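You operate a simulated robot arm through the tools that you are given. There is no shell and no other tool. Be economical: measure what you need, move in short steps, check, and stop when the job is done.

You run a simulated robot arm. Do the job below in one go: nothing can be reset, and whatever is moved stays where it is left.

Task
Bleed the valve: slacken the black port plug, work the valve lever, nip the plug up again.
Fine: use the ring spanner and lay it back.

The check looks at the end state, three seconds after you hand in, the way a careful person would. Anything else that was tipped, shoved, dropped, spilled or broken makes it a failure.

Robot
A 6-joint arm with a two-finger parallel gripper, fixed in place. Base frame: the origin is at the foot of the arm, x ahead of it, y to its left, z up. Lengths are in m, angles in rad, forces in N, time in s.
With the tool pointing down near the work surface it reaches from about 0.26 to 0.66 m from the base axis. Its first joint turns from -1.152 to 1.152 rad. Payload 2.9 kg.
The TCP is the grasp point between the finger pads, 0.03 m short of the fingertips. In the tool frame z runs along the fingers and y along their closing line. The gripper opens to 0.11 m. The fingers are 0.02 m wide and 0.01 m thick; the gripper's body (0.048 by 0.112 m) begins 0.055 m behind the TCP.
Orientation is that of the tool frame in the base frame, as a unit quaternion [w, x, y, z]. With the fingers straight down and closing along the base's y, the tool's x points along the base's -x, its y along +y and its z along -z.

Tools
- The arm moves only by the tool step_arm. Its argument "plan" is a list of rows, each a list of 7 numbers: the gripper command, from -1 (shut) to 1 (fully open), values between in proportion, then the shift along the tool's x, y, z in m, then the turn, a rotation vector about the tool's x, y, z in rad. In form: [[hand, tx, ty, tz, wx, wy, wz], ...]. A call has 1 to 12 rows; each row is the pose to reach, as a shift and turn from the pose commanded when the call began, along the tool's axes at that moment. A row lasts 0.2 s, in which the tool goes at most 0.05 m and 0.15 rad; a call with a longer step from one row to the next is refused whole, and so is a gripper value outside its range. Where a pose cannot be reached the arm comes as near as it can. A force on the tool above 40 N (or 10 N above the force at the start of the call, whichever is more), or a blocked arm, ends the call early, and 0.2 s more pass. Each finger travels about 0.108 m/s and halts on what it meets, pressing with about 21 N; the grip force reading is that of the motor and also rises with nothing between the fingers. The clock runs only during rows and for 0.2 s after the last one: add rows that repeat a pose to give the fingers time. The reply holds the time, the measured pose of the TCP, the force on the tool along the base axes, the opening and the grip force, in the units named above and with some noise, and new pictures: "views" is both (left out), scene, wrist or none.
- Cameras (640 x 400 px; columns grow to the right, rows downward): "scene" is fixed at [0.0567, 0.4152, 1.4081]; the picture's right is [-0.91, -0.41, 0.00], its down [-0.15, 0.32, -0.93] and it looks along [0.38, -0.85, -0.36] (base axes); focal length 327 px, centre (320, 200). "wrist" rides on the gripper at [0.072, 0.017, -0.103] in the tool frame; the picture's right is [-0.23, 0.97, 0.00], its down [-0.76, -0.18, -0.62] and it looks along [-0.61, -0.14, 0.78] (tool axes); focal length 222 px, centre (320, 200). There is no depth. A picture from a camera that has moved, and an enlarged one, comes with that camera's place and axes in the base frame and with its lens.
- close_up(camera, box): a new picture of the part [left, top, right, bottom] of that camera's present view, enlarged. It takes no simulated time.
- job_done(): hands the job in; it is judged then, once.

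Go step by step. Nothing tells you positions but the pictures and the camera data: compare them with the known pose of the tool, close in by small moves and look again before you grip or let go. The budget is 120 turns and 170 pictures, counting those below and the enlarged ones. Unless the task says otherwise, let go and move clear before handing in, and close with one line.

The tools are called after "Call:" by a JSON object that holds its "api" and its "payload". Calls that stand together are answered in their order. step_arm: Moves the arm, as the interface text tells. Its arguments: {"type":"object","properties":{"plan":{"type":"array"},"views":{"type":"string","enum":["both","scene","wrist","none"]}},"required":["plan"]} The other tools are called the same way: close_up (camera, box) takes an enlarged picture of a part of a camera's view; job_done () hands the job in.

At the start:

```text
time: 0.0
position: [0.3766, -0.1296, 1.217]
tool_rot: [0.001, 0.001, 1.0, -0.001]
force: [0.3, 0.3, -0.1]
finger_gap: 0.1097
grip_force: 0.0
```

scene: 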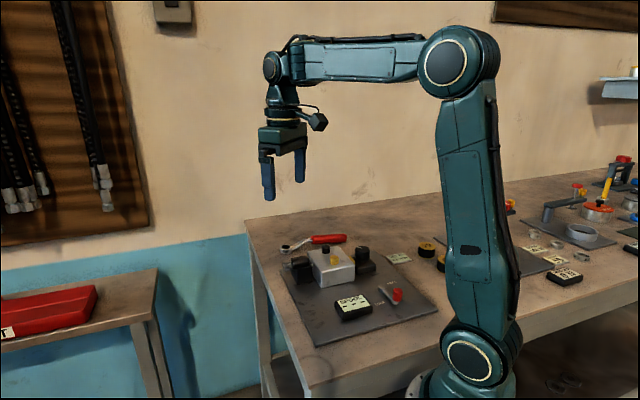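
wrist: 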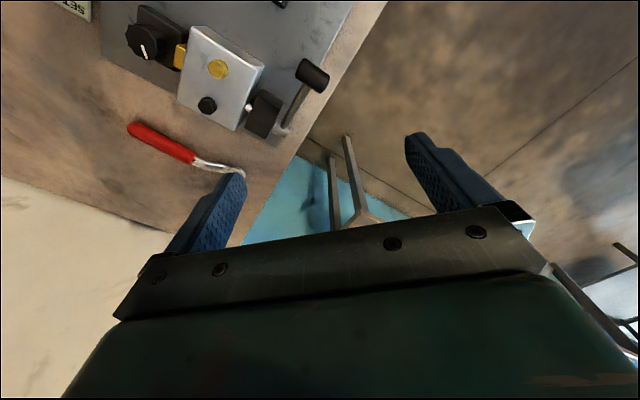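

I see a grey plate with a valve block (yellow and black plugs), a knob, a lever and a red-handled spanner behind. I take enlarged pictures first.

Call:
{"api": "close_up", "payload": {"camera": "scene", "box": [260, 220, 440, 340]}}

Call:
{"api": "close_up", "payload": {"camera": "wrist", "box": [50, 0, 350, 188]}}

```text
3.33 times, centred on (350, 280) of scene
camera zoom: at [0.0567, 0.4152, 1.4081], right [-0.91, -0.41, 0.0], down [-0.15, 0.32, -0.93], along [0.38, -0.85, -0.36], focal length 1091 px, centre (220, -67)
```

zoom: 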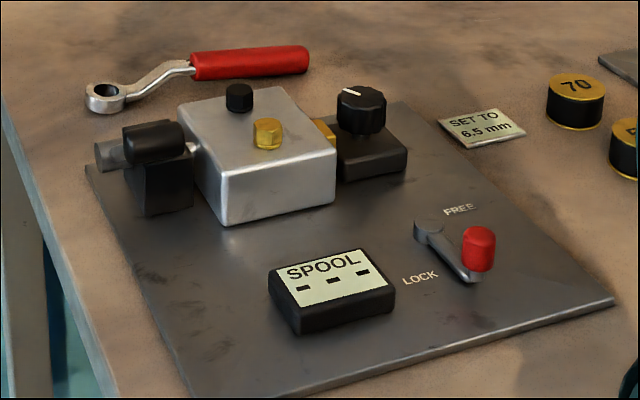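

```text
2.13 times, centred on (200, 94) of wrist
camera zoom: at [0.3062, -0.1133, 1.32], right [0.23, 0.97, 0.0], down [0.76, -0.18, 0.62], along [0.61, -0.14, -0.78], focal length 473 px, centre (575, 426)
```

zoom: 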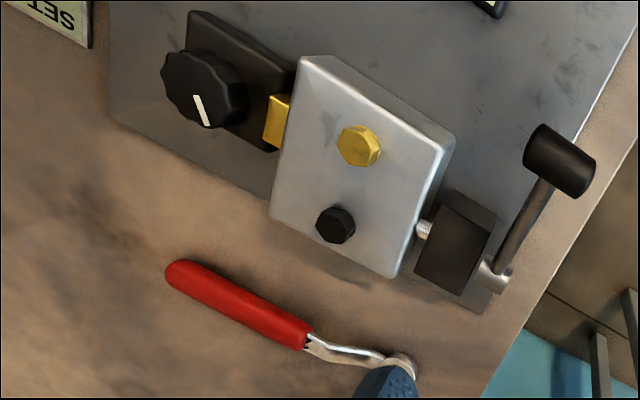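

The block and spanner are roughly placed: plug about (0.36,-0.30,0.966), spanner ring about (0.524,-0.362). I move the wrist camera over for a better view.

Call:
{"api": "step_arm", "payload": {"plan": [[1, 0.011, -0.042, 0.019, 0, 0, -0.14], [1, 0.022, -0.083, 0.039, 0, 0, -0.28], [1, 0.033, -0.125, 0.058, 0, 0, -0.425], [1, 0.044, -0.167, 0.078, 0, 0, -0.567], [1, 0.055, -0.208, 0.097, 0, 0, -0.708], [1, 0.066, -0.25, 0.117, 0, 0, -0.85], [1, 0.066, -0.25, 0.117, 0, 0, -0.85]]}}

```text
time: 1.6
position: [0.313, -0.3808, 1.1009]
tool_rot: [-0.001, -0.413, 0.911, 0.0]
force: [0.1, 0.1, 0.1]
finger_gap: 0.1099
grip_force: 0.1
camera wrist: at [0.2529, -0.4254, 1.2042], right [-0.58, 0.81, 0.0], down [0.64, 0.46, 0.62], along [0.51, 0.36, -0.78], focal length 222 px, centre (320, 200)
```

scene: 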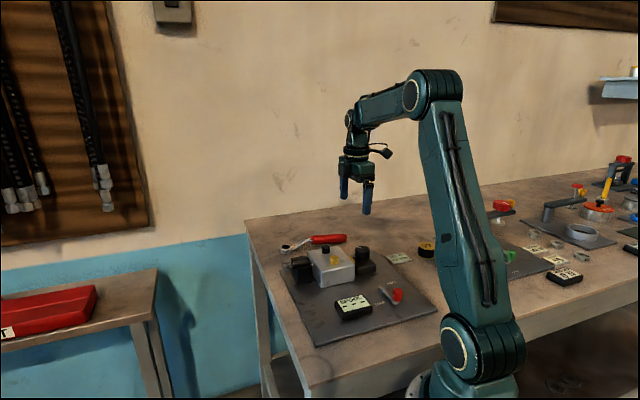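
wrist: 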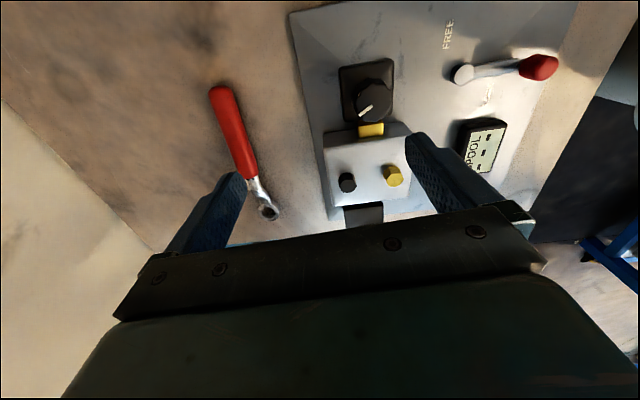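

The whole plate and the spanner are now in view. Enlarging both.

Call:
{"api": "close_up", "payload": {"camera": "wrist", "box": [300, 40, 460, 240]}}

Call:
{"api": "close_up", "payload": {"camera": "wrist", "box": [420, 0, 580, 200]}}

Call:
{"api": "close_up", "payload": {"camera": "wrist", "box": [190, 70, 310, 230]}}

Call:
{"api": "close_up", "payload": {"camera": "scene", "box": [270, 230, 390, 305]}}

```text
2.00 times, centred on (380, 140) of wrist
camera zoom: at [0.2529, -0.4254, 1.2042], right [-0.58, 0.81, 0.0], down [0.64, 0.46, 0.62], along [0.51, 0.36, -0.78], focal length 444 px, centre (200, 320)
```

zoom: 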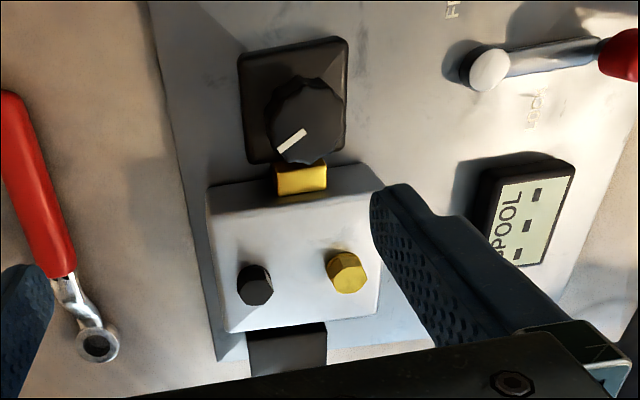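

```text
2.00 times, centred on (500, 100) of wrist
camera zoom: at [0.2529, -0.4254, 1.2042], right [-0.58, 0.81, 0.0], down [0.64, 0.46, 0.62], along [0.51, 0.36, -0.78], focal length 444 px, centre (-40, 400)
```

zoom: 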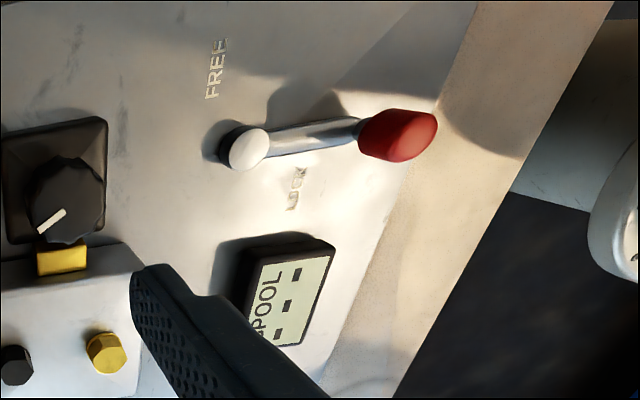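

```text
2.50 times, centred on (250, 150) of wrist
camera zoom: at [0.2529, -0.4254, 1.2042], right [-0.58, 0.81, 0.0], down [0.64, 0.46, 0.62], along [0.51, 0.36, -0.78], focal length 555 px, centre (495, 325)
```

zoom: 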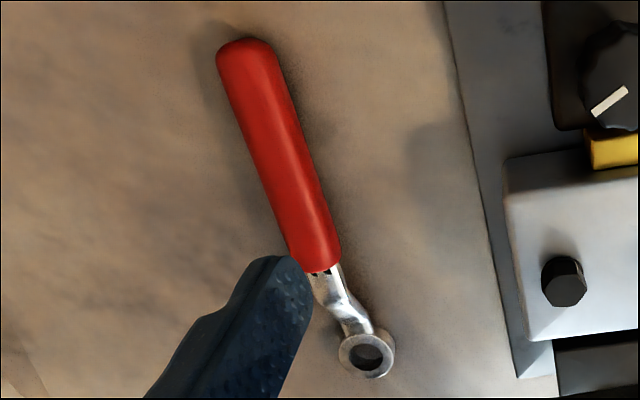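

```text
5.33 times, centred on (330, 268) of scene
camera zoom: at [0.0567, 0.4151, 1.4081], right [-0.91, -0.41, 0.0], down [-0.15, 0.32, -0.93], along [0.38, -0.85, -0.36], focal length 1745 px, centre (267, -160)
```

zoom: 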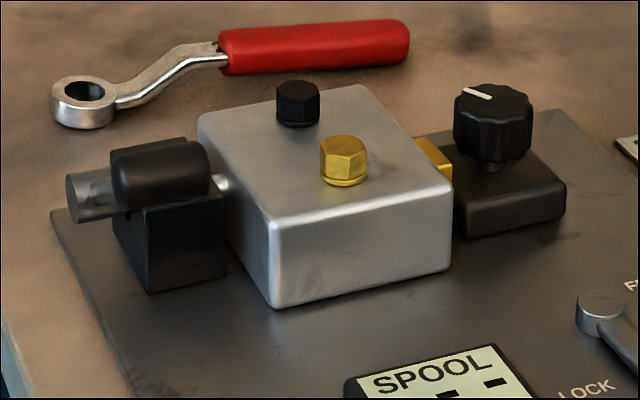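

The black lever on the block's far side is the valve lever; the red one is a LOCK/FREE catch. I swing the camera to the front of the block to see both levers.

Call:
{"api": "step_arm", "payload": {"plan": [[1, -0.016, 0.009, 0, 0, 0, 0.15], [1, -0.032, 0.017, 0, 0, 0, 0.3], [1, -0.048, 0.026, 0, 0, 0, 0.45], [1, -0.064, 0.035, 0, 0, 0, 0.6], [1, -0.08, 0.043, 0, 0, 0, 0.75], [1, -0.096, 0.052, 0, 0, 0, 0.9], [1, -0.112, 0.061, 0, 0, 0, 1.05], [1, -0.128, 0.07, 0, 0, 0, 1.2], [1, -0.144, 0.078, 0, 0, 0, 1.35], [1, -0.16, 0.087, 0, 0, 0, 1.5], [1, -0.175, 0.096, 0, 0, 0, 1.65], [1, -0.19, 0.104, 0, 0, 0, 1.8]], "views": "wrist"}}

```text
time: 4.2
position: [0.3576, -0.1662, 1.0994]
tool_rot: [-0.001, 0.458, 0.889, 0.0]
force: [-0.1, 0.2, -0.4]
finger_gap: 0.1102
grip_force: 0.1
camera wrist: at [0.3313, -0.0985, 1.2033], right [0.93, 0.38, 0.0], down [0.3, -0.72, 0.62], along [0.24, -0.58, -0.78], focal length 222 px, centre (320, 200)
```

wrist: 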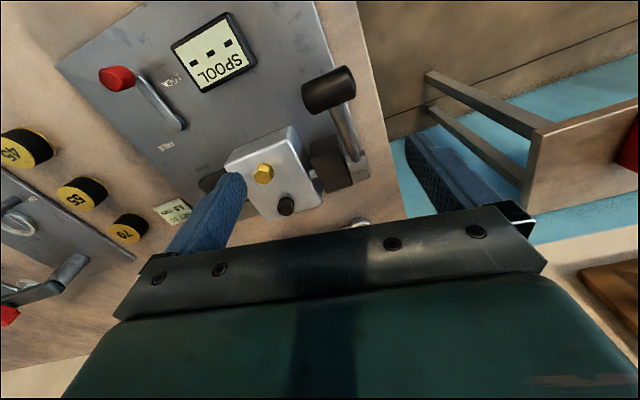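

Call:
{"api": "close_up", "payload": {"camera": "wrist", "box": [60, 10, 400, 222]}}

Call:
{"api": "close_up", "payload": {"camera": "wrist", "box": [270, 50, 390, 125]}}

Call:
{"api": "close_up", "payload": {"camera": "wrist", "box": [215, 120, 375, 220]}}

```text
1.88 times, centred on (230, 116) of wrist
camera zoom: at [0.3313, -0.0985, 1.2033], right [0.93, 0.38, 0.0], down [0.3, -0.72, 0.62], along [0.24, -0.58, -0.78], focal length 418 px, centre (489, 358)
```

zoom: 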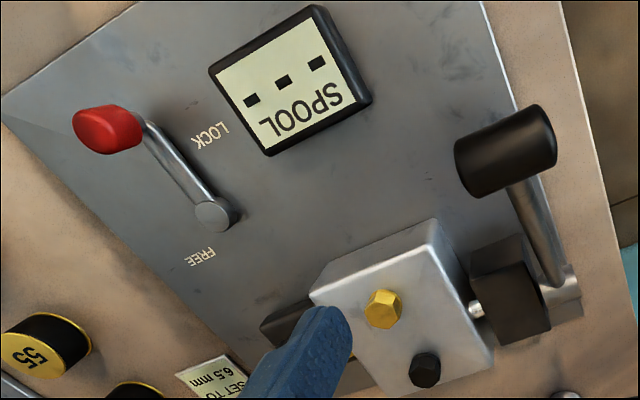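

```text
5.33 times, centred on (330, 88) of wrist
camera zoom: at [0.3313, -0.0985, 1.2033], right [0.93, 0.38, 0.0], down [0.3, -0.72, 0.62], along [0.24, -0.58, -0.78], focal length 1185 px, centre (267, 800)
```

zoom: 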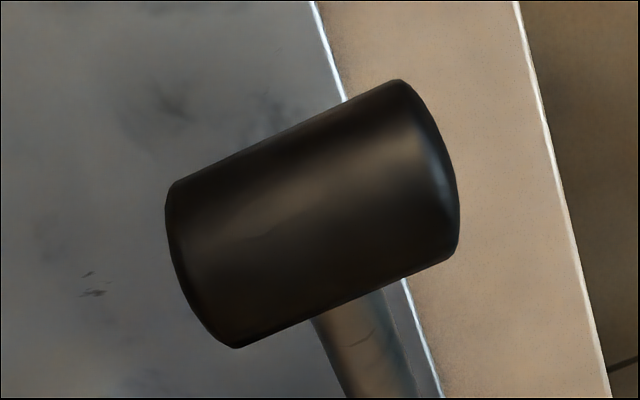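

```text
4.00 times, centred on (295, 170) of wrist
camera zoom: at [0.3313, -0.0985, 1.2033], right [0.93, 0.38, 0.0], down [0.3, -0.72, 0.62], along [0.24, -0.58, -0.78], focal length 888 px, centre (420, 320)
```

zoom: 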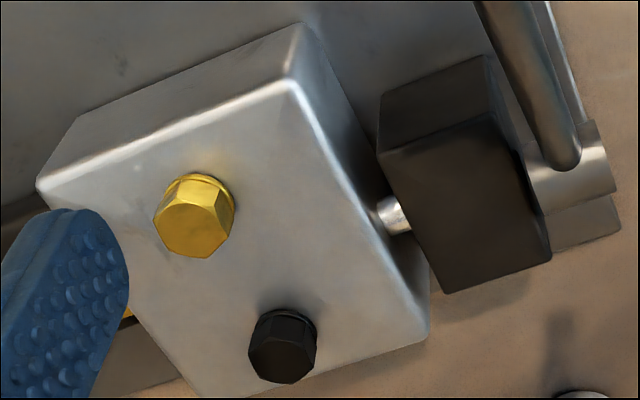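

The red catch looks set to LOCK, so I'll keep it in mind if the black lever is blocked. Next I check the hex orientation of the black plug.

Call:
{"api": "close_up", "payload": {"camera": "wrist", "box": [268, 188, 308, 218]}}

Call:
{"api": "close_up", "payload": {"camera": "scene", "box": [272, 226, 352, 276]}}

```text
13.33 times, centred on (288, 203) of wrist
camera zoom: at [0.3313, -0.0985, 1.2033], right [0.93, 0.38, 0.0], down [0.3, -0.72, 0.62], along [0.24, -0.58, -0.78], focal length 2962 px, centre (747, 160)
```

zoom: 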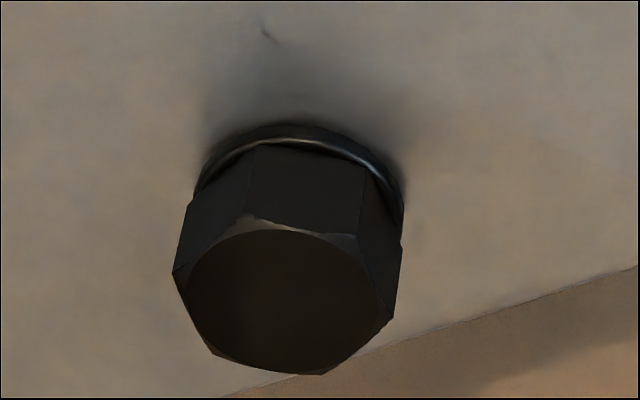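

```text
8.00 times, centred on (312, 251) of scene
camera zoom: at [0.0567, 0.4152, 1.4081], right [-0.91, -0.41, 0.0], down [-0.15, 0.32, -0.93], along [0.38, -0.85, -0.36], focal length 2617 px, centre (384, -208)
```

zoom: 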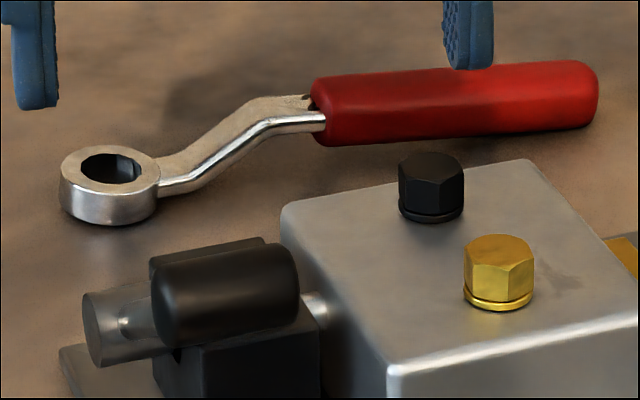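

The hex corners lie at about 7° (mod 60°) and the plug centre is near (0.3635,-0.303,0.974). Next I hover over the spanner handle with the fingers set across it.

Call:
{"api": "step_arm", "payload": {"plan": [[1, -0.0258, -0.0117, 0, 0, 0, 0.1445], [1, -0.0515, -0.0235, 0, 0, 0, 0.289], [1, -0.0773, -0.0352, 0, 0, 0, 0.4335], [1, -0.103, -0.0469, 0, 0, 0, 0.578], [1, -0.1288, -0.0587, 0, 0, 0, 0.7225], [1, -0.1546, -0.0704, 0, 0, 0, 0.867], [1, -0.1803, -0.0821, 0.01, 0, 0, 1.0115], [1, -0.2061, -0.0938, 0.02, 0, 0, 1.156], [1, -0.2318, -0.1056, 0.035, 0, 0, 1.3], [1, -0.2576, -0.1173, 0.05, 0, 0, 1.445], [1, -0.2576, -0.1173, 0.05, 0, 0, 1.445]]}}

```text
time: 6.6
position: [0.4134, -0.4438, 1.0497]
tool_rot: [0.0, 0.932, 0.363, 0.0]
force: [0.2, -0.3, 0.3]
finger_gap: 0.1098
grip_force: 0.0
camera wrist: at [0.4788, -0.4089, 1.1534], right [0.49, -0.87, 0.0], down [-0.68, -0.39, 0.62], along [-0.54, -0.31, -0.78], focal length 222 px, centre (320, 200)
```

scene: 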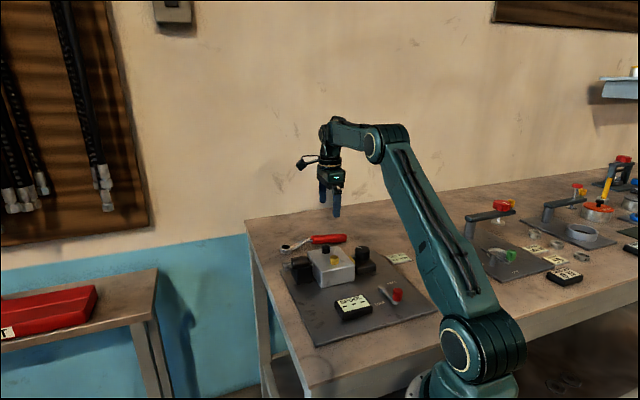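
wrist: 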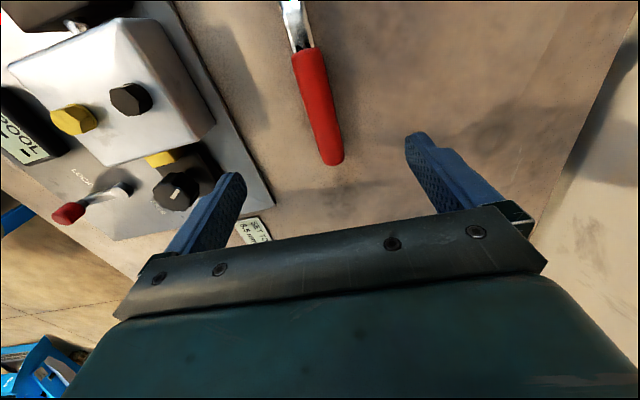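

The handle axis is at about 44.5°, running through (0.456,-0.405) at the neck. I narrow the opening, move toward the neck end and go down to just above the handle.

Call:
{"api": "step_arm", "payload": {"plan": [[0.4, 0.0283, 0.001, 0.04, 0, 0, -0.034], [0.1, 0.0283, 0.001, 0.075, 0, 0, -0.034], [0.1, 0.0283, 0.001, 0.1, 0, 0, -0.034], [0.1, 0.0283, 0.001, 0.115, 0, 0, -0.034], [0.1, 0.0283, 0.001, 0.115, 0, 0, -0.034]]}}

Call:
{"api": "close_up", "payload": {"camera": "scene", "box": [272, 206, 368, 266]}}

```text
time: 7.8
position: [0.4356, -0.4262, 0.9349]
tool_rot: [0.0, 0.925, 0.38, 0.0]
force: [0.5, -0.2, -0.4]
finger_gap: 0.0606
grip_force: 0.1
camera wrist: at [0.4989, -0.3881, 1.0375], right [0.52, -0.85, 0.0], down [-0.67, -0.41, 0.62], along [-0.53, -0.33, -0.78], focal length 222 px, centre (320, 200)
```

scene: 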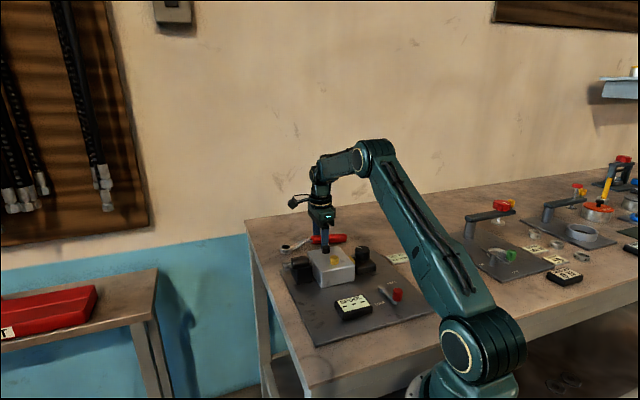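
wrist: 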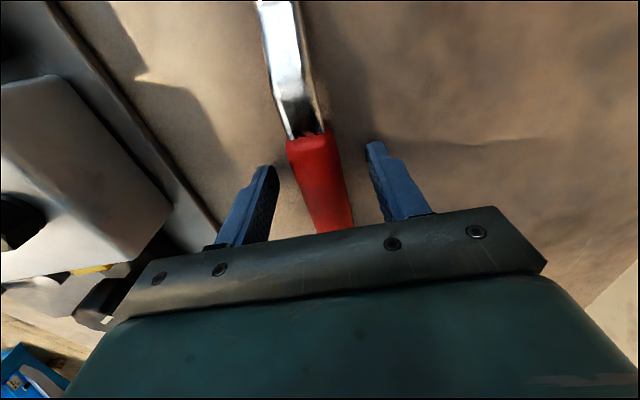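

```text
6.67 times, centred on (320, 236) of scene
camera zoom: at [0.0567, 0.4152, 1.4081], right [-0.91, -0.41, 0.0], down [-0.15, 0.32, -0.93], along [0.38, -0.85, -0.36], focal length 2181 px, centre (320, -40)
```

zoom: 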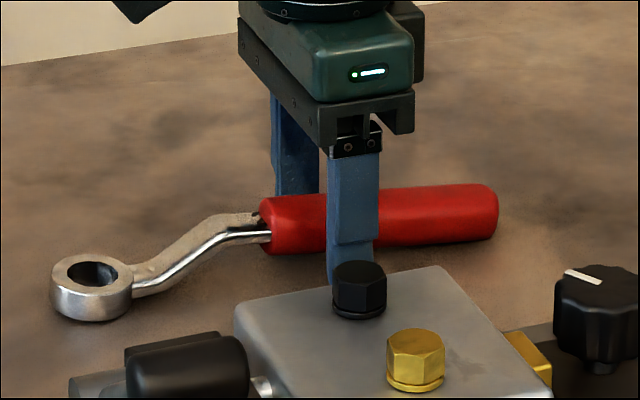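

The handle sits between the fingers, its axis a bit below the TCP. I go 9 mm lower and close.

Call:
{"api": "step_arm", "payload": {"plan": [[0.1, 0, 0, 0.009, 0, 0, 0], [0.1, 0, 0, 0.009, 0, 0, 0], [-0.3, 0, 0, 0.009, 0, 0, 0], [-1, 0, 0, 0.009, 0, 0, 0], [-1, 0, 0, 0.009, 0, 0, 0]]}}

Call:
{"api": "close_up", "payload": {"camera": "scene", "box": [272, 206, 368, 266]}}

```text
time: 8.6
position: [0.4347, -0.4265, 0.9298]
tool_rot: [0.002, 0.925, 0.381, 0.0]
force: [0.1, 0.0, 2.7]
finger_gap: 0.0386
grip_force: 0.0
stopped in row 3: the force on the tool passed its limit (the readings are from after the stop); the commanded pose is now the measured one
camera wrist: at [0.499, -0.3879, 1.0335], right [0.52, -0.85, 0.0], down [-0.67, -0.41, 0.62], along [-0.53, -0.33, -0.78], focal length 222 px, centre (320, 200)
```

scene: 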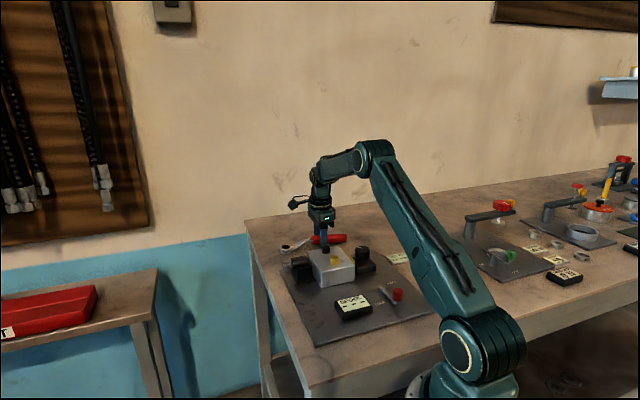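
wrist: 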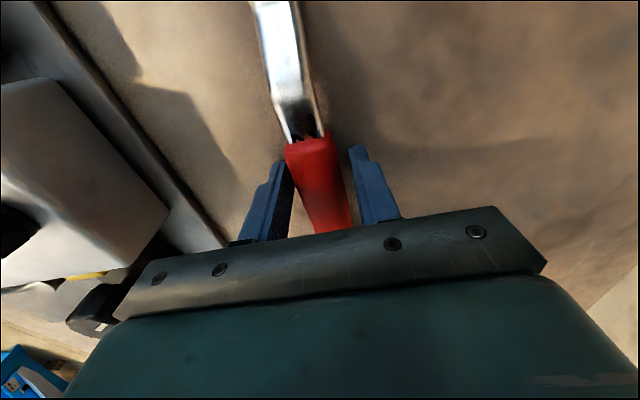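

```text
6.67 times, centred on (320, 236) of scene
camera zoom: at [0.0567, 0.4152, 1.4081], right [-0.91, -0.41, 0.0], down [-0.15, 0.32, -0.93], along [0.38, -0.85, -0.36], focal length 2181 px, centre (320, -40)
```

zoom: 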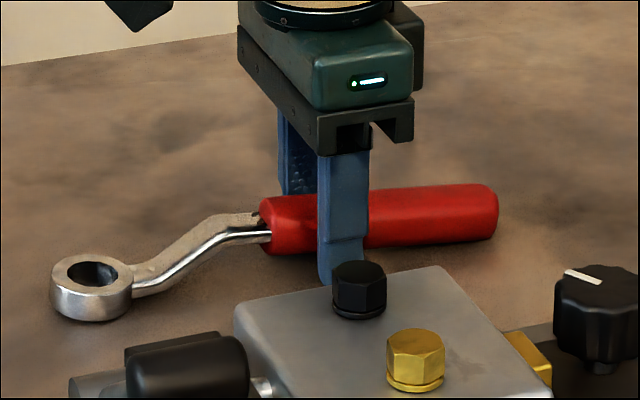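

The fingertips touched the bench, so the bench here is about z=0.897, in line with my triangulation. I lift 2 mm and close.

Call:
{"api": "step_arm", "payload": {"plan": [[-0.3, 0, 0, -0.002, 0, 0, 0], [-0.6, 0, 0, -0.002, 0, 0, 0], [-1, 0, 0, -0.002, 0, 0, 0], [-1, 0, 0, -0.002, 0, 0, 0]]}}

Call:
{"api": "close_up", "payload": {"camera": "scene", "box": [272, 206, 368, 266]}}

```text
time: 9.6
position: [0.434, -0.4259, 0.9309]
tool_rot: [0.0, 0.925, 0.379, 0.001]
force: [0.6, 0.0, 0.2]
finger_gap: 0.0279
grip_force: 21.0
camera wrist: at [0.4991, -0.388, 1.0346], right [0.52, -0.85, 0.0], down [-0.67, -0.41, 0.62], along [-0.53, -0.33, -0.78], focal length 222 px, centre (320, 200)
```

scene: 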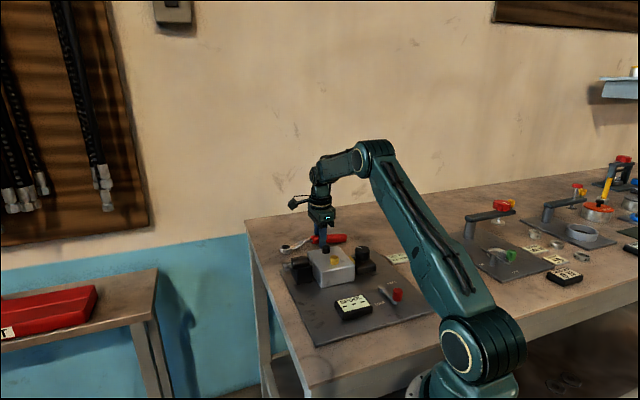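
wrist: 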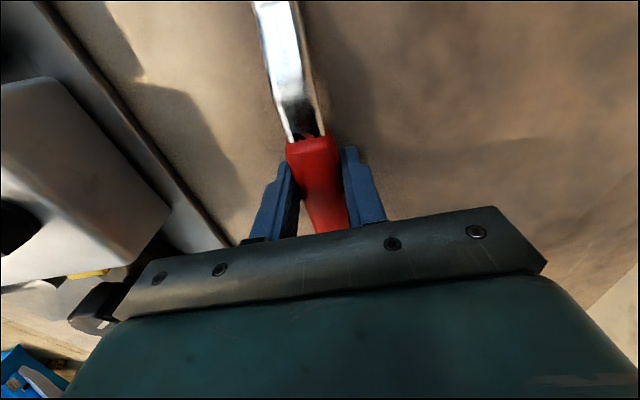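

```text
6.67 times, centred on (320, 236) of scene
camera zoom: at [0.0567, 0.4151, 1.4081], right [-0.91, -0.41, 0.0], down [-0.15, 0.33, -0.93], along [0.38, -0.85, -0.36], focal length 2181 px, centre (320, -40)
```

zoom: 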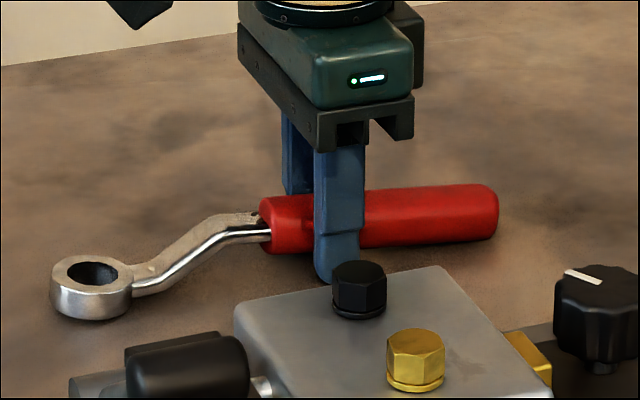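

Gripped at 28 mm; I note the home pose as TCP (0.434,-0.426,0.931), yaw 44.6°. I lift and check the hold and the ring's inner shape.

Call:
{"api": "step_arm", "payload": {"plan": [[-1, 0, 0, -0.01, 0, 0, 0], [-1, 0, 0, -0.04, 0, 0, 0], [-1, 0, 0, -0.08, 0, 0, 0], [-1, 0, 0, -0.1, 0, 0, 0], [-1, 0, 0, -0.1, 0, 0, 0]], "views": "scene"}}

Call:
{"api": "close_up", "payload": {"camera": "scene", "box": [262, 190, 358, 250]}}

Call:
{"api": "close_up", "payload": {"camera": "scene", "box": [268, 200, 308, 225]}}

```text
time: 10.8
position: [0.437, -0.4252, 1.0311]
tool_rot: [0.001, 0.925, 0.38, 0.0]
force: [-0.7, 0.1, -3.6]
finger_gap: 0.0278
grip_force: 21.3
```

scene: 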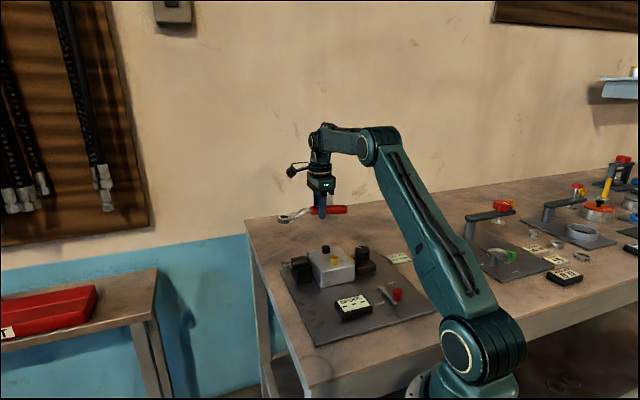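

```text
6.67 times, centred on (310, 220) of scene
camera zoom: at [0.0568, 0.4151, 1.4081], right [-0.91, -0.41, 0.0], down [-0.15, 0.33, -0.93], along [0.38, -0.85, -0.36], focal length 2181 px, centre (387, 67)
```

zoom: 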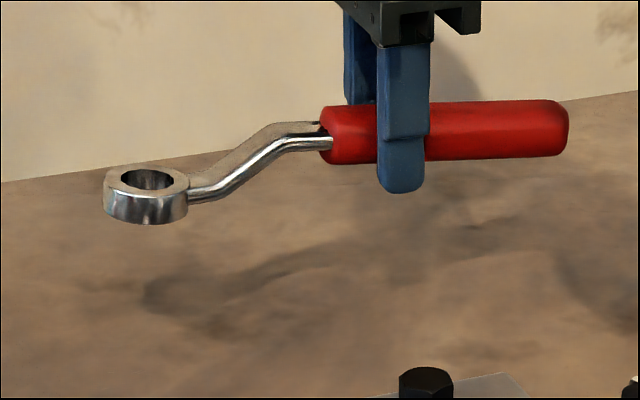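

```text
16.00 times, centred on (288, 212) of scene
camera zoom: at [0.0568, 0.4151, 1.4081], right [-0.91, -0.41, 0.0], down [-0.15, 0.33, -0.93], along [0.38, -0.85, -0.36], focal length 5235 px, centre (832, 0)
```

zoom: 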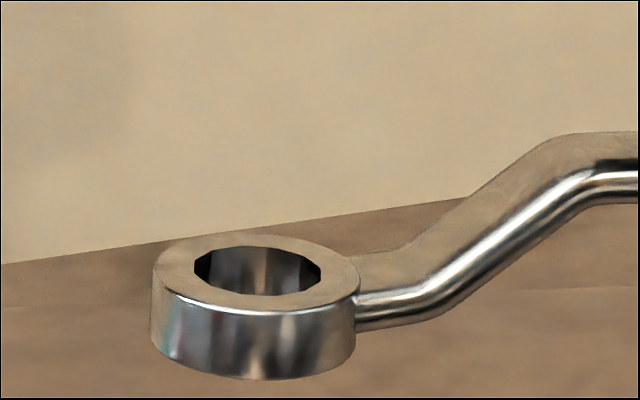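

Spanner is held firmly and level; the ring is 12-point with points in line with the handle. I carry the ring over the black plug with the handle at 247°, hovering about 2 cm above.

Call:
{"api": "step_arm", "payload": {"plan": [[-1, -0.0175, -0.024, 0, 0, 0, -0.0975], [-1, -0.035, -0.048, 0, 0, 0, -0.195], [-1, -0.0525, -0.072, 0, 0, 0, -0.2925], [-1, -0.07, -0.096, 0, 0, 0, -0.39], [-1, -0.07, -0.096, 0, 0, 0, -0.39]]}}

Call:
{"api": "close_up", "payload": {"camera": "scene", "box": [288, 210, 368, 260]}}

```text
time: 12.0
position: [0.3157, -0.4089, 1.029]
tool_rot: [0.001, 0.833, 0.553, -0.001]
force: [0.4, 0.5, -2.8]
finger_gap: 0.0278
grip_force: 20.6
camera wrist: at [0.3606, -0.3493, 1.1325], right [0.81, -0.59, 0.0], down [-0.46, -0.63, 0.62], along [-0.36, -0.51, -0.78], focal length 222 px, centre (320, 200)
```

scene: 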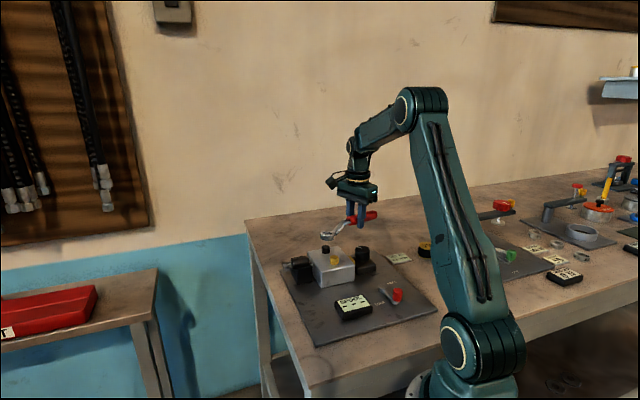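
wrist: 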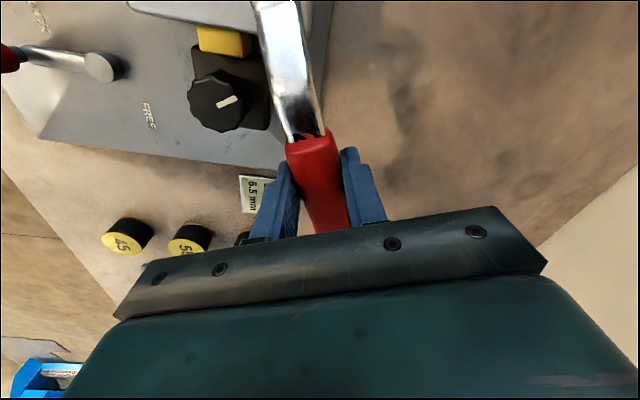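

```text
8.00 times, centred on (328, 235) of scene
camera zoom: at [0.0567, 0.4151, 1.4081], right [-0.91, -0.41, 0.0], down [-0.15, 0.33, -0.93], along [0.38, -0.85, -0.36], focal length 2617 px, centre (256, -80)
```

zoom: 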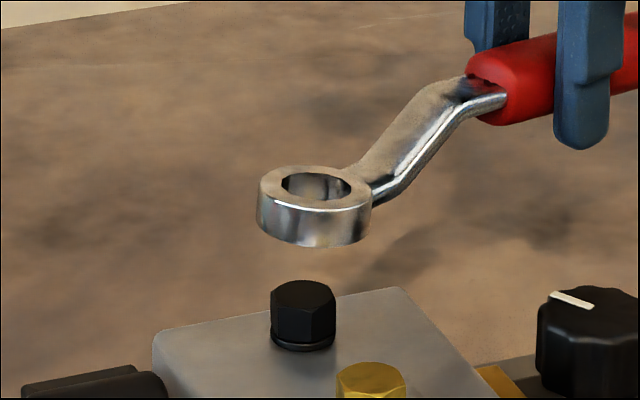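

The ring is 4 mm short of the plug along x and about 3 mm along y. I correct that and come down to just above the plug head.

Call:
{"api": "step_arm", "payload": {"plan": [[-1, 0.0041, 0.0026, 0, 0, 0, 0], [-1, 0.0041, 0.0026, 0.018, 0, 0, 0], [-1, 0.0041, 0.0026, 0.018, 0, 0, 0]], "views": "none"}}

Call:
{"api": "close_up", "payload": {"camera": "scene", "box": [300, 225, 348, 255]}}

```text
time: 12.8
position: [0.3203, -0.4062, 1.0112]
tool_rot: [0.002, 0.833, 0.553, 0.001]
force: [-0.6, 0.0, -3.5]
finger_gap: 0.0276
grip_force: 20.6
```

```text
13.33 times, centred on (324, 240) of scene
camera zoom: at [0.0567, 0.4151, 1.4081], right [-0.91, -0.41, 0.0], down [-0.15, 0.33, -0.93], along [0.38, -0.85, -0.36], focal length 4362 px, centre (267, -333)
```

zoom: 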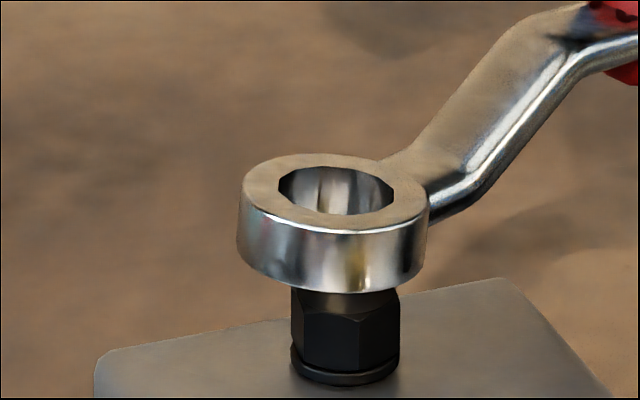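

The ring needs 2 mm to the right in the picture. I correct that and feel downward in small steps.

Call:
{"api": "step_arm", "payload": {"plan": [[-1, -0.0016, -0.0014, 0, 0, 0, 0], [-1, -0.0016, -0.0014, 0.002, 0, 0, 0], [-1, -0.0016, -0.0014, 0.004, 0, 0, 0], [-1, -0.0016, -0.0014, 0.006, 0, 0, 0], [-1, -0.0016, -0.0014, 0.007, 0, 0, 0]], "views": "none"}}

Call:
{"api": "close_up", "payload": {"camera": "scene", "box": [300, 225, 348, 255]}}

```text
time: 14.0
position: [0.3195, -0.406, 1.0069]
tool_rot: [0.001, 0.833, 0.553, 0.0]
force: [-0.4, -0.5, -2.9]
finger_gap: 0.028
grip_force: 21.1
```

```text
13.33 times, centred on (324, 240) of scene
camera zoom: at [0.0567, 0.4151, 1.4081], right [-0.91, -0.41, 0.0], down [-0.15, 0.33, -0.93], along [0.38, -0.85, -0.36], focal length 4362 px, centre (267, -333)
```

zoom: 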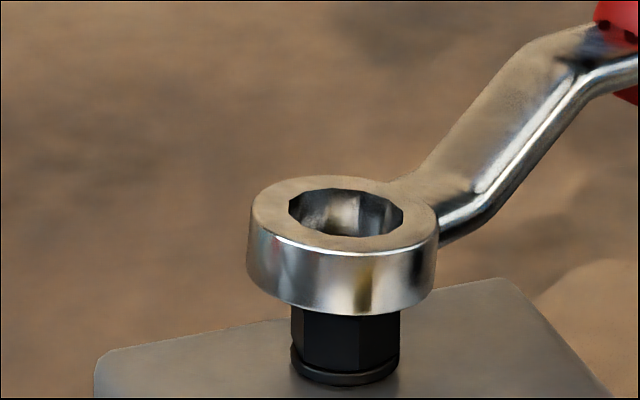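

Horizontally aligned now, no contact yet. I feel further down.

Call:
{"api": "step_arm", "payload": {"plan": [[-1, 0, 0, 0.001, 0, 0, 0], [-1, 0, 0, 0.002, 0, 0, 0], [-1, 0, 0, 0.003, 0, 0, 0], [-1, 0, 0, 0.003, 0, 0, 0]], "views": "none"}}

Call:
{"api": "close_up", "payload": {"camera": "scene", "box": [300, 225, 348, 255]}}

```text
time: 15.0
position: [0.3194, -0.4063, 1.0029]
tool_rot: [0.0, 0.833, 0.553, 0.0]
force: [-0.9, 0.3, -3.4]
finger_gap: 0.0279
grip_force: 21.1
```

```text
13.33 times, centred on (324, 240) of scene
camera zoom: at [0.0567, 0.4151, 1.4081], right [-0.91, -0.41, 0.0], down [-0.15, 0.33, -0.93], along [0.38, -0.85, -0.36], focal length 4362 px, centre (267, -333)
```

zoom: 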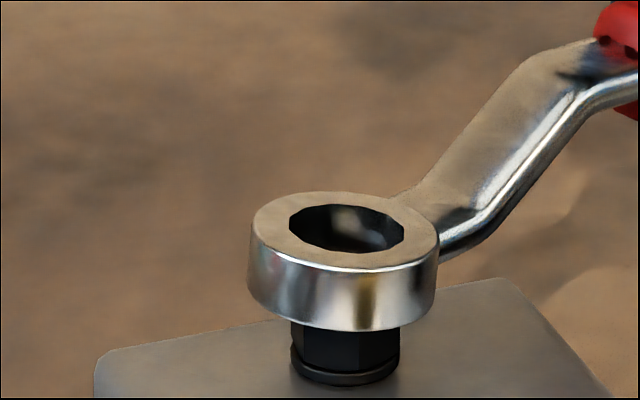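

The plug top is appearing in the hole and still no contact. Continue down.

Call:
{"api": "step_arm", "payload": {"plan": [[-1, 0, 0, 0.001, 0, 0, 0], [-1, 0, 0, 0.002, 0, 0, 0], [-1, 0, 0, 0.003, 0, 0, 0], [-1, 0, 0, 0.003, 0, 0, 0]], "views": "none"}}

Call:
{"api": "close_up", "payload": {"camera": "scene", "box": [308, 230, 340, 250]}}

```text
time: 16.0
position: [0.3199, -0.4046, 1.0005]
tool_rot: [0.0, 0.833, 0.553, 0.0]
force: [-0.7, -0.7, -4.0]
finger_gap: 0.0279
grip_force: 20.9
```

```text
16.00 times, centred on (324, 240) of scene
camera zoom: at [0.0567, 0.4151, 1.4081], right [-0.91, -0.41, 0.0], down [-0.15, 0.33, -0.93], along [0.38, -0.85, -0.36], focal length 5235 px, centre (256, -440)
```

zoom: 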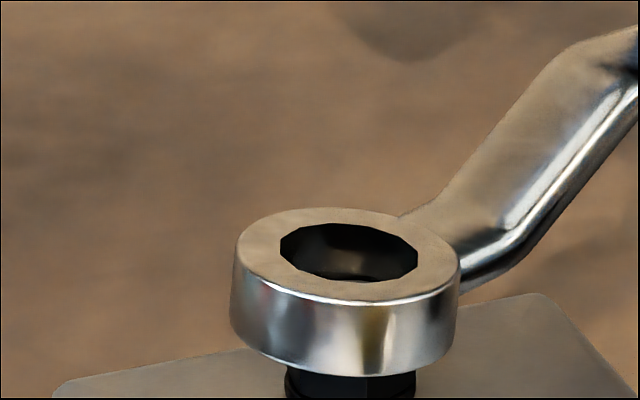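

It's sliding over the plug with no resistance. I continue down.

Call:
{"api": "step_arm", "payload": {"plan": [[-1, 0, 0, 0.001, 0, 0, 0], [-1, 0, 0, 0.002, 0, 0, 0], [-1, 0, 0, 0.003, 0, 0, 0], [-1, 0, 0, 0.004, 0, 0, 0], [-1, 0, 0, 0.004, 0, 0, 0]], "views": "none"}}

Call:
{"api": "close_up", "payload": {"camera": "scene", "box": [306, 230, 346, 255]}}

```text
time: 17.2
position: [0.3199, -0.4053, 0.996]
tool_rot: [0.0, 0.834, 0.552, 0.001]
force: [-0.2, 0.2, -2.8]
finger_gap: 0.0278
grip_force: 20.7
```

```text
16.00 times, centred on (326, 242) of scene
camera zoom: at [0.0567, 0.4151, 1.4081], right [-0.91, -0.41, 0.0], down [-0.15, 0.33, -0.93], along [0.38, -0.85, -0.36], focal length 5235 px, centre (224, -480)
```

zoom: 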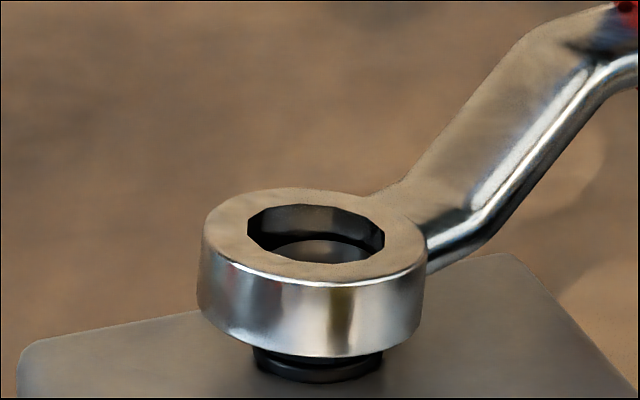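

The ring is over the hex now. I lower it until it seats on the flange.

Call:
{"api": "step_arm", "payload": {"plan": [[-1, 0, 0, 0.001, 0, 0, 0], [-1, 0, 0, 0.002, 0, 0, 0], [-1, 0, 0, 0.003, 0, 0, 0], [-1, 0, 0, 0.004, 0, 0, 0], [-1, 0, 0, 0.005, 0, 0, 0], [-1, 0, 0, 0.005, 0, 0, 0]], "views": "none"}}

Call:
{"api": "close_up", "payload": {"camera": "scene", "box": [306, 230, 346, 255]}}

```text
time: 18.6
position: [0.3202, -0.4052, 0.9919]
tool_rot: [0.001, 0.834, 0.552, 0.0]
force: [-1.1, 0.7, -3.3]
finger_gap: 0.0279
grip_force: 21.1
```

```text
16.00 times, centred on (326, 242) of scene
camera zoom: at [0.0567, 0.4151, 1.4081], right [-0.91, -0.41, 0.0], down [-0.15, 0.33, -0.93], along [0.38, -0.85, -0.36], focal length 5235 px, centre (224, -480)
```

zoom: 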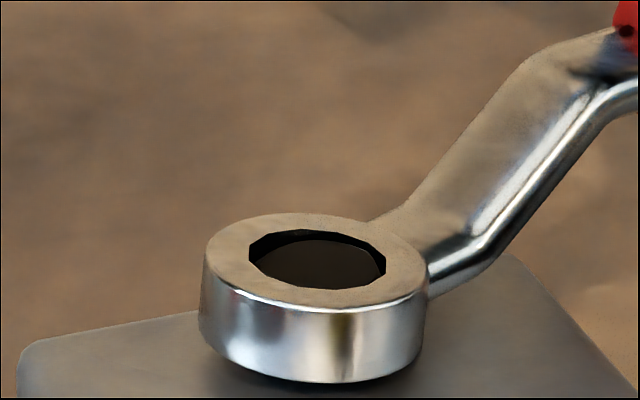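

The ring is seated on the hex. I turn counter-clockwise in an arc about the plug.

Call:
{"api": "step_arm", "payload": {"plan": [[-1, 0.0001, 0.0055, 0, 0, 0, -0.05], [-1, 0.0006, 0.0111, 0, 0, 0, -0.1], [-1, 0.0012, 0.0166, 0, 0, 0, -0.15], [-1, 0.0022, 0.0221, 0, 0, 0, -0.2], [-1, 0.0035, 0.0275, 0, 0, 0, -0.25], [-1, 0.005, 0.0328, 0, 0, 0, -0.3]], "views": "none"}}

Call:
{"api": "close_up", "payload": {"camera": "scene", "box": [306, 230, 346, 255]}}

```text
time: 20.0
position: [0.3512, -0.4133, 0.9911]
tool_rot: [0.001, 0.741, 0.672, 0.001]
force: [-0.3, -0.5, -3.1]
finger_gap: 0.0281
grip_force: 21.5
```

```text
16.00 times, centred on (326, 242) of scene
camera zoom: at [0.0567, 0.4151, 1.4081], right [-0.91, -0.41, 0.0], down [-0.15, 0.33, -0.93], along [0.38, -0.85, -0.36], focal length 5235 px, centre (224, -480)
```

zoom: 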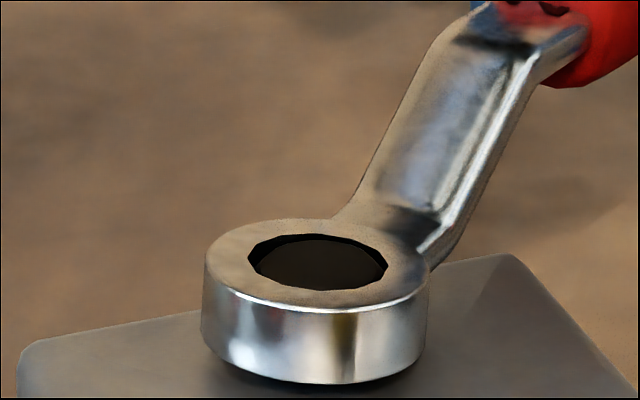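

The turn went easily. I continue to about 85° total.

Call:
{"api": "step_arm", "payload": {"plan": [[-1, 0.0006, 0.0111, 0, 0, 0, -0.1], [-1, 0.0022, 0.0221, 0, 0, 0, -0.2], [-1, 0.005, 0.0328, 0, 0, 0, -0.3], [-1, 0.0088, 0.0432, 0, 0, 0, -0.4], [-1, 0.0136, 0.0532, 0, 0, 0, -0.5], [-1, 0.0194, 0.0627, 0, 0, 0, -0.6], [-1, 0.0261, 0.0715, 0, 0, 0, -0.7], [-1, 0.0337, 0.0796, 0, 0, 0, -0.8], [-1, 0.042, 0.0869, 0, 0, 0, -0.9], [-1, 0.051, 0.0934, 0, 0, 0, -1.0], [-1, 0.0607, 0.0989, 0, 0, 0, -1.1], [-1, 0.0708, 0.1035, 0, 0, 0, -1.2]]}}

Call:
{"api": "close_up", "payload": {"camera": "scene", "box": [286, 220, 350, 260]}}

```text
time: 22.6
position: [0.4621, -0.3533, 0.9917]
tool_rot: [0.0, 0.232, 0.973, 0.0]
force: [-0.3, 0.2, -3.3]
finger_gap: 0.0278
grip_force: 20.8
camera wrist: at [0.4061, -0.3053, 1.0954], right [0.64, 0.77, 0.0], down [0.6, -0.5, 0.62], along [0.48, -0.4, -0.78], focal length 222 px, centre (320, 200)
```

scene: 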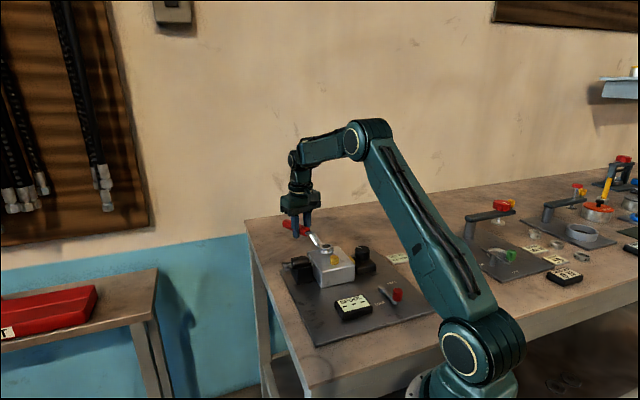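
wrist: 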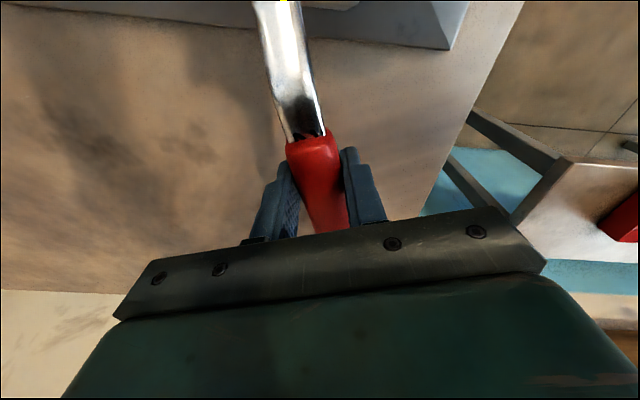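

```text
10.00 times, centred on (318, 240) of scene
camera zoom: at [0.0568, 0.4151, 1.4081], right [-0.91, -0.41, 0.0], down [-0.15, 0.33, -0.93], along [0.38, -0.85, -0.36], focal length 3272 px, centre (340, -200)
```

zoom: 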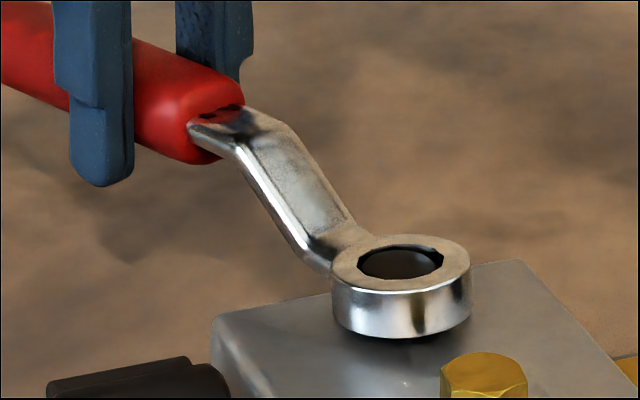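

About 86° turned. I lift the ring off straight up and check the plug's new orientation.

Call:
{"api": "step_arm", "payload": {"plan": [[-1, 0, 0, -0.01, 0, 0, 0], [-1, 0, 0, -0.03, 0, 0, 0], [-1, 0, 0, -0.06, 0, 0, 0], [-1, 0, 0, -0.06, 0, 0, 0]], "views": "none"}}

Call:
{"api": "close_up", "payload": {"camera": "scene", "box": [286, 210, 366, 260]}}

Call:
{"api": "close_up", "payload": {"camera": "scene", "box": [314, 240, 338, 255]}}

```text
time: 23.6
position: [0.4634, -0.3524, 1.0518]
tool_rot: [0.001, 0.234, 0.972, 0.0]
force: [-0.3, -0.5, -4.1]
finger_gap: 0.0277
grip_force: 20.7
```

```text
8.00 times, centred on (326, 235) of scene
camera zoom: at [0.0567, 0.4151, 1.4081], right [-0.91, -0.41, 0.0], down [-0.15, 0.33, -0.93], along [0.38, -0.85, -0.36], focal length 2617 px, centre (272, -80)
```

zoom: 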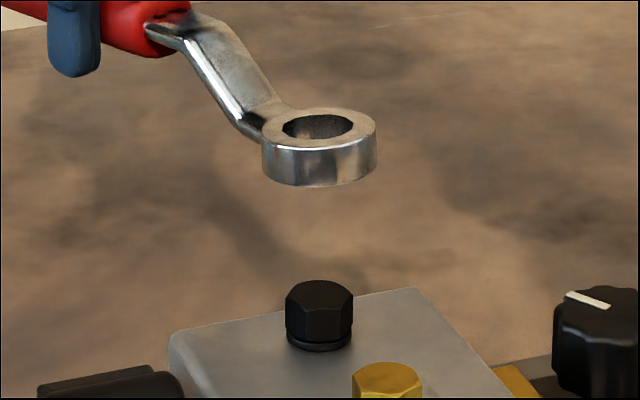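

```text
16.00 times, centred on (326, 248) of scene
camera zoom: at [0.0567, 0.4151, 1.4081], right [-0.91, -0.41, 0.0], down [-0.15, 0.33, -0.93], along [0.38, -0.85, -0.36], focal length 5235 px, centre (224, -560)
```

zoom: 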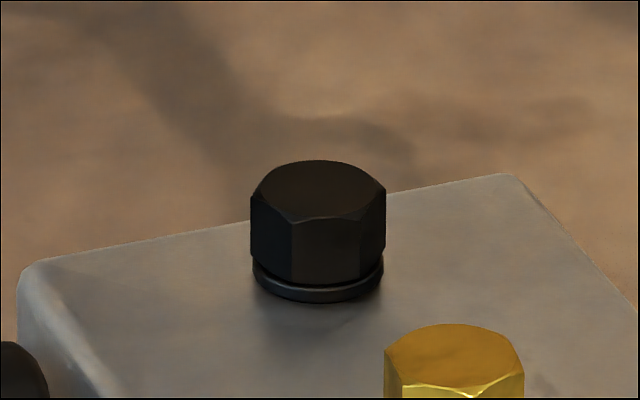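

The plug turned with the spanner, about 86° ccw, so it is slack. I carry the spanner back above its original place.

Call:
{"api": "step_arm", "payload": {"plan": [[-1, -0.0015, -0.016, 0, 0, 0, 0.15], [-1, -0.003, -0.032, 0, 0, 0, 0.3], [-1, -0.0045, -0.048, 0, 0, 0, 0.45], [-1, -0.006, -0.064, 0, 0, 0, 0.6], [-1, -0.0073, -0.0787, 0, 0, 0, 0.75], [-1, -0.0073, -0.0787, 0, 0, 0, 0.9], [-1, -0.0073, -0.0787, 0, 0, 0, 1.05], [-1, -0.0073, -0.0787, 0, 0, 0, 1.2], [-1, -0.0073, -0.0787, 0, 0, 0, 1.35], [-1, -0.0073, -0.0787, 0, 0, 0, 1.5], [-1, -0.0073, -0.0787, 0, 0, 0, 1.65], [-1, -0.0073, -0.0787, 0, 0, 0, 1.8]], "views": "none"}}

```text
time: 26.2
position: [0.4314, -0.4266, 1.0515]
tool_rot: [0.0, 0.907, 0.42, 0.0]
force: [0.5, 0.6, -2.8]
finger_gap: 0.028
grip_force: 21.1
```

I align with the recorded home pose and lower to just above the bench.

Call:
{"api": "step_arm", "payload": {"plan": [[-1, 0.0026, 0.0025, 0.03, 0, 0, 0.088], [-1, 0.0026, 0.0025, 0.07, 0, 0, 0.088], [-1, 0.0026, 0.0025, 0.1, 0, 0, 0.088], [-1, 0.0026, 0.0025, 0.112, 0, 0, 0.088], [-1, 0.0026, 0.0025, 0.116, 0, 0, 0.088], [-1, 0.0026, 0.0025, 0.116, 0, 0, 0.088]], "views": "none"}}

Call:
{"api": "close_up", "payload": {"camera": "scene", "box": [272, 206, 368, 266]}}

```text
time: 27.6
position: [0.4358, -0.4263, 0.936]
tool_rot: [0.001, 0.924, 0.382, 0.001]
force: [-0.2, 0.6, -3.5]
finger_gap: 0.0282
grip_force: 21.5
```

```text
6.67 times, centred on (320, 236) of scene
camera zoom: at [0.0568, 0.4151, 1.4081], right [-0.91, -0.41, 0.0], down [-0.15, 0.33, -0.93], along [0.38, -0.85, -0.36], focal length 2181 px, centre (320, -40)
```

zoom: 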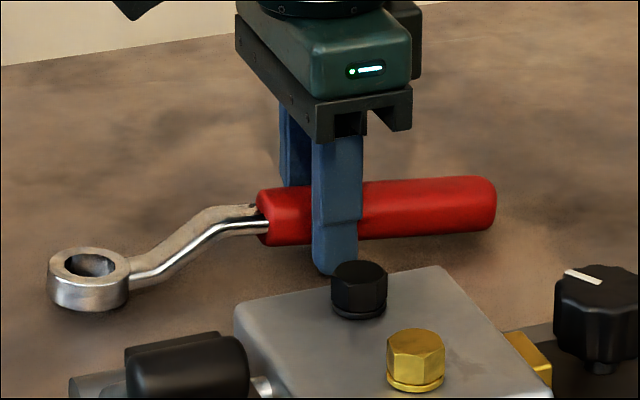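

The position matches the first picture apart from a few mm of height. I lower until it touches.

Call:
{"api": "step_arm", "payload": {"plan": [[-1, -0.0005, 0, 0.0015, 0, 0, 0], [-1, -0.0005, 0, 0.003, 0, 0, 0], [-1, -0.0005, 0, 0.004, 0, 0, 0], [-1, -0.0005, 0, 0.0045, 0, 0, 0]], "views": "none"}}

Call:
{"api": "close_up", "payload": {"camera": "scene", "box": [272, 206, 368, 266]}}

```text
time: 28.6
position: [0.4365, -0.4272, 0.9319]
tool_rot: [0.001, 0.925, 0.381, 0.0]
force: [0.7, -0.8, -3.8]
finger_gap: 0.0278
grip_force: 20.9
```

```text
6.67 times, centred on (320, 236) of scene
camera zoom: at [0.0568, 0.4151, 1.4081], right [-0.91, -0.41, 0.0], down [-0.15, 0.33, -0.93], along [0.38, -0.85, -0.36], focal length 2181 px, centre (320, -40)
```

zoom: 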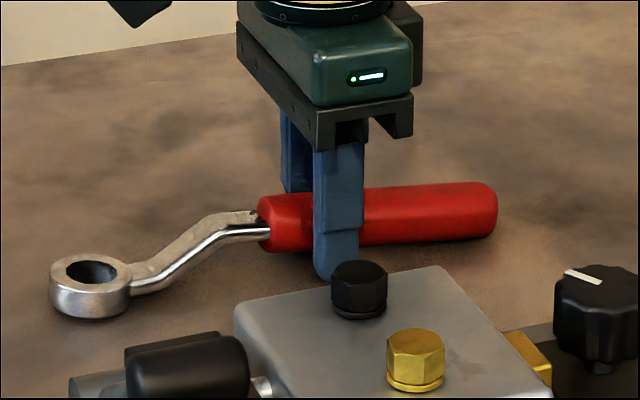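

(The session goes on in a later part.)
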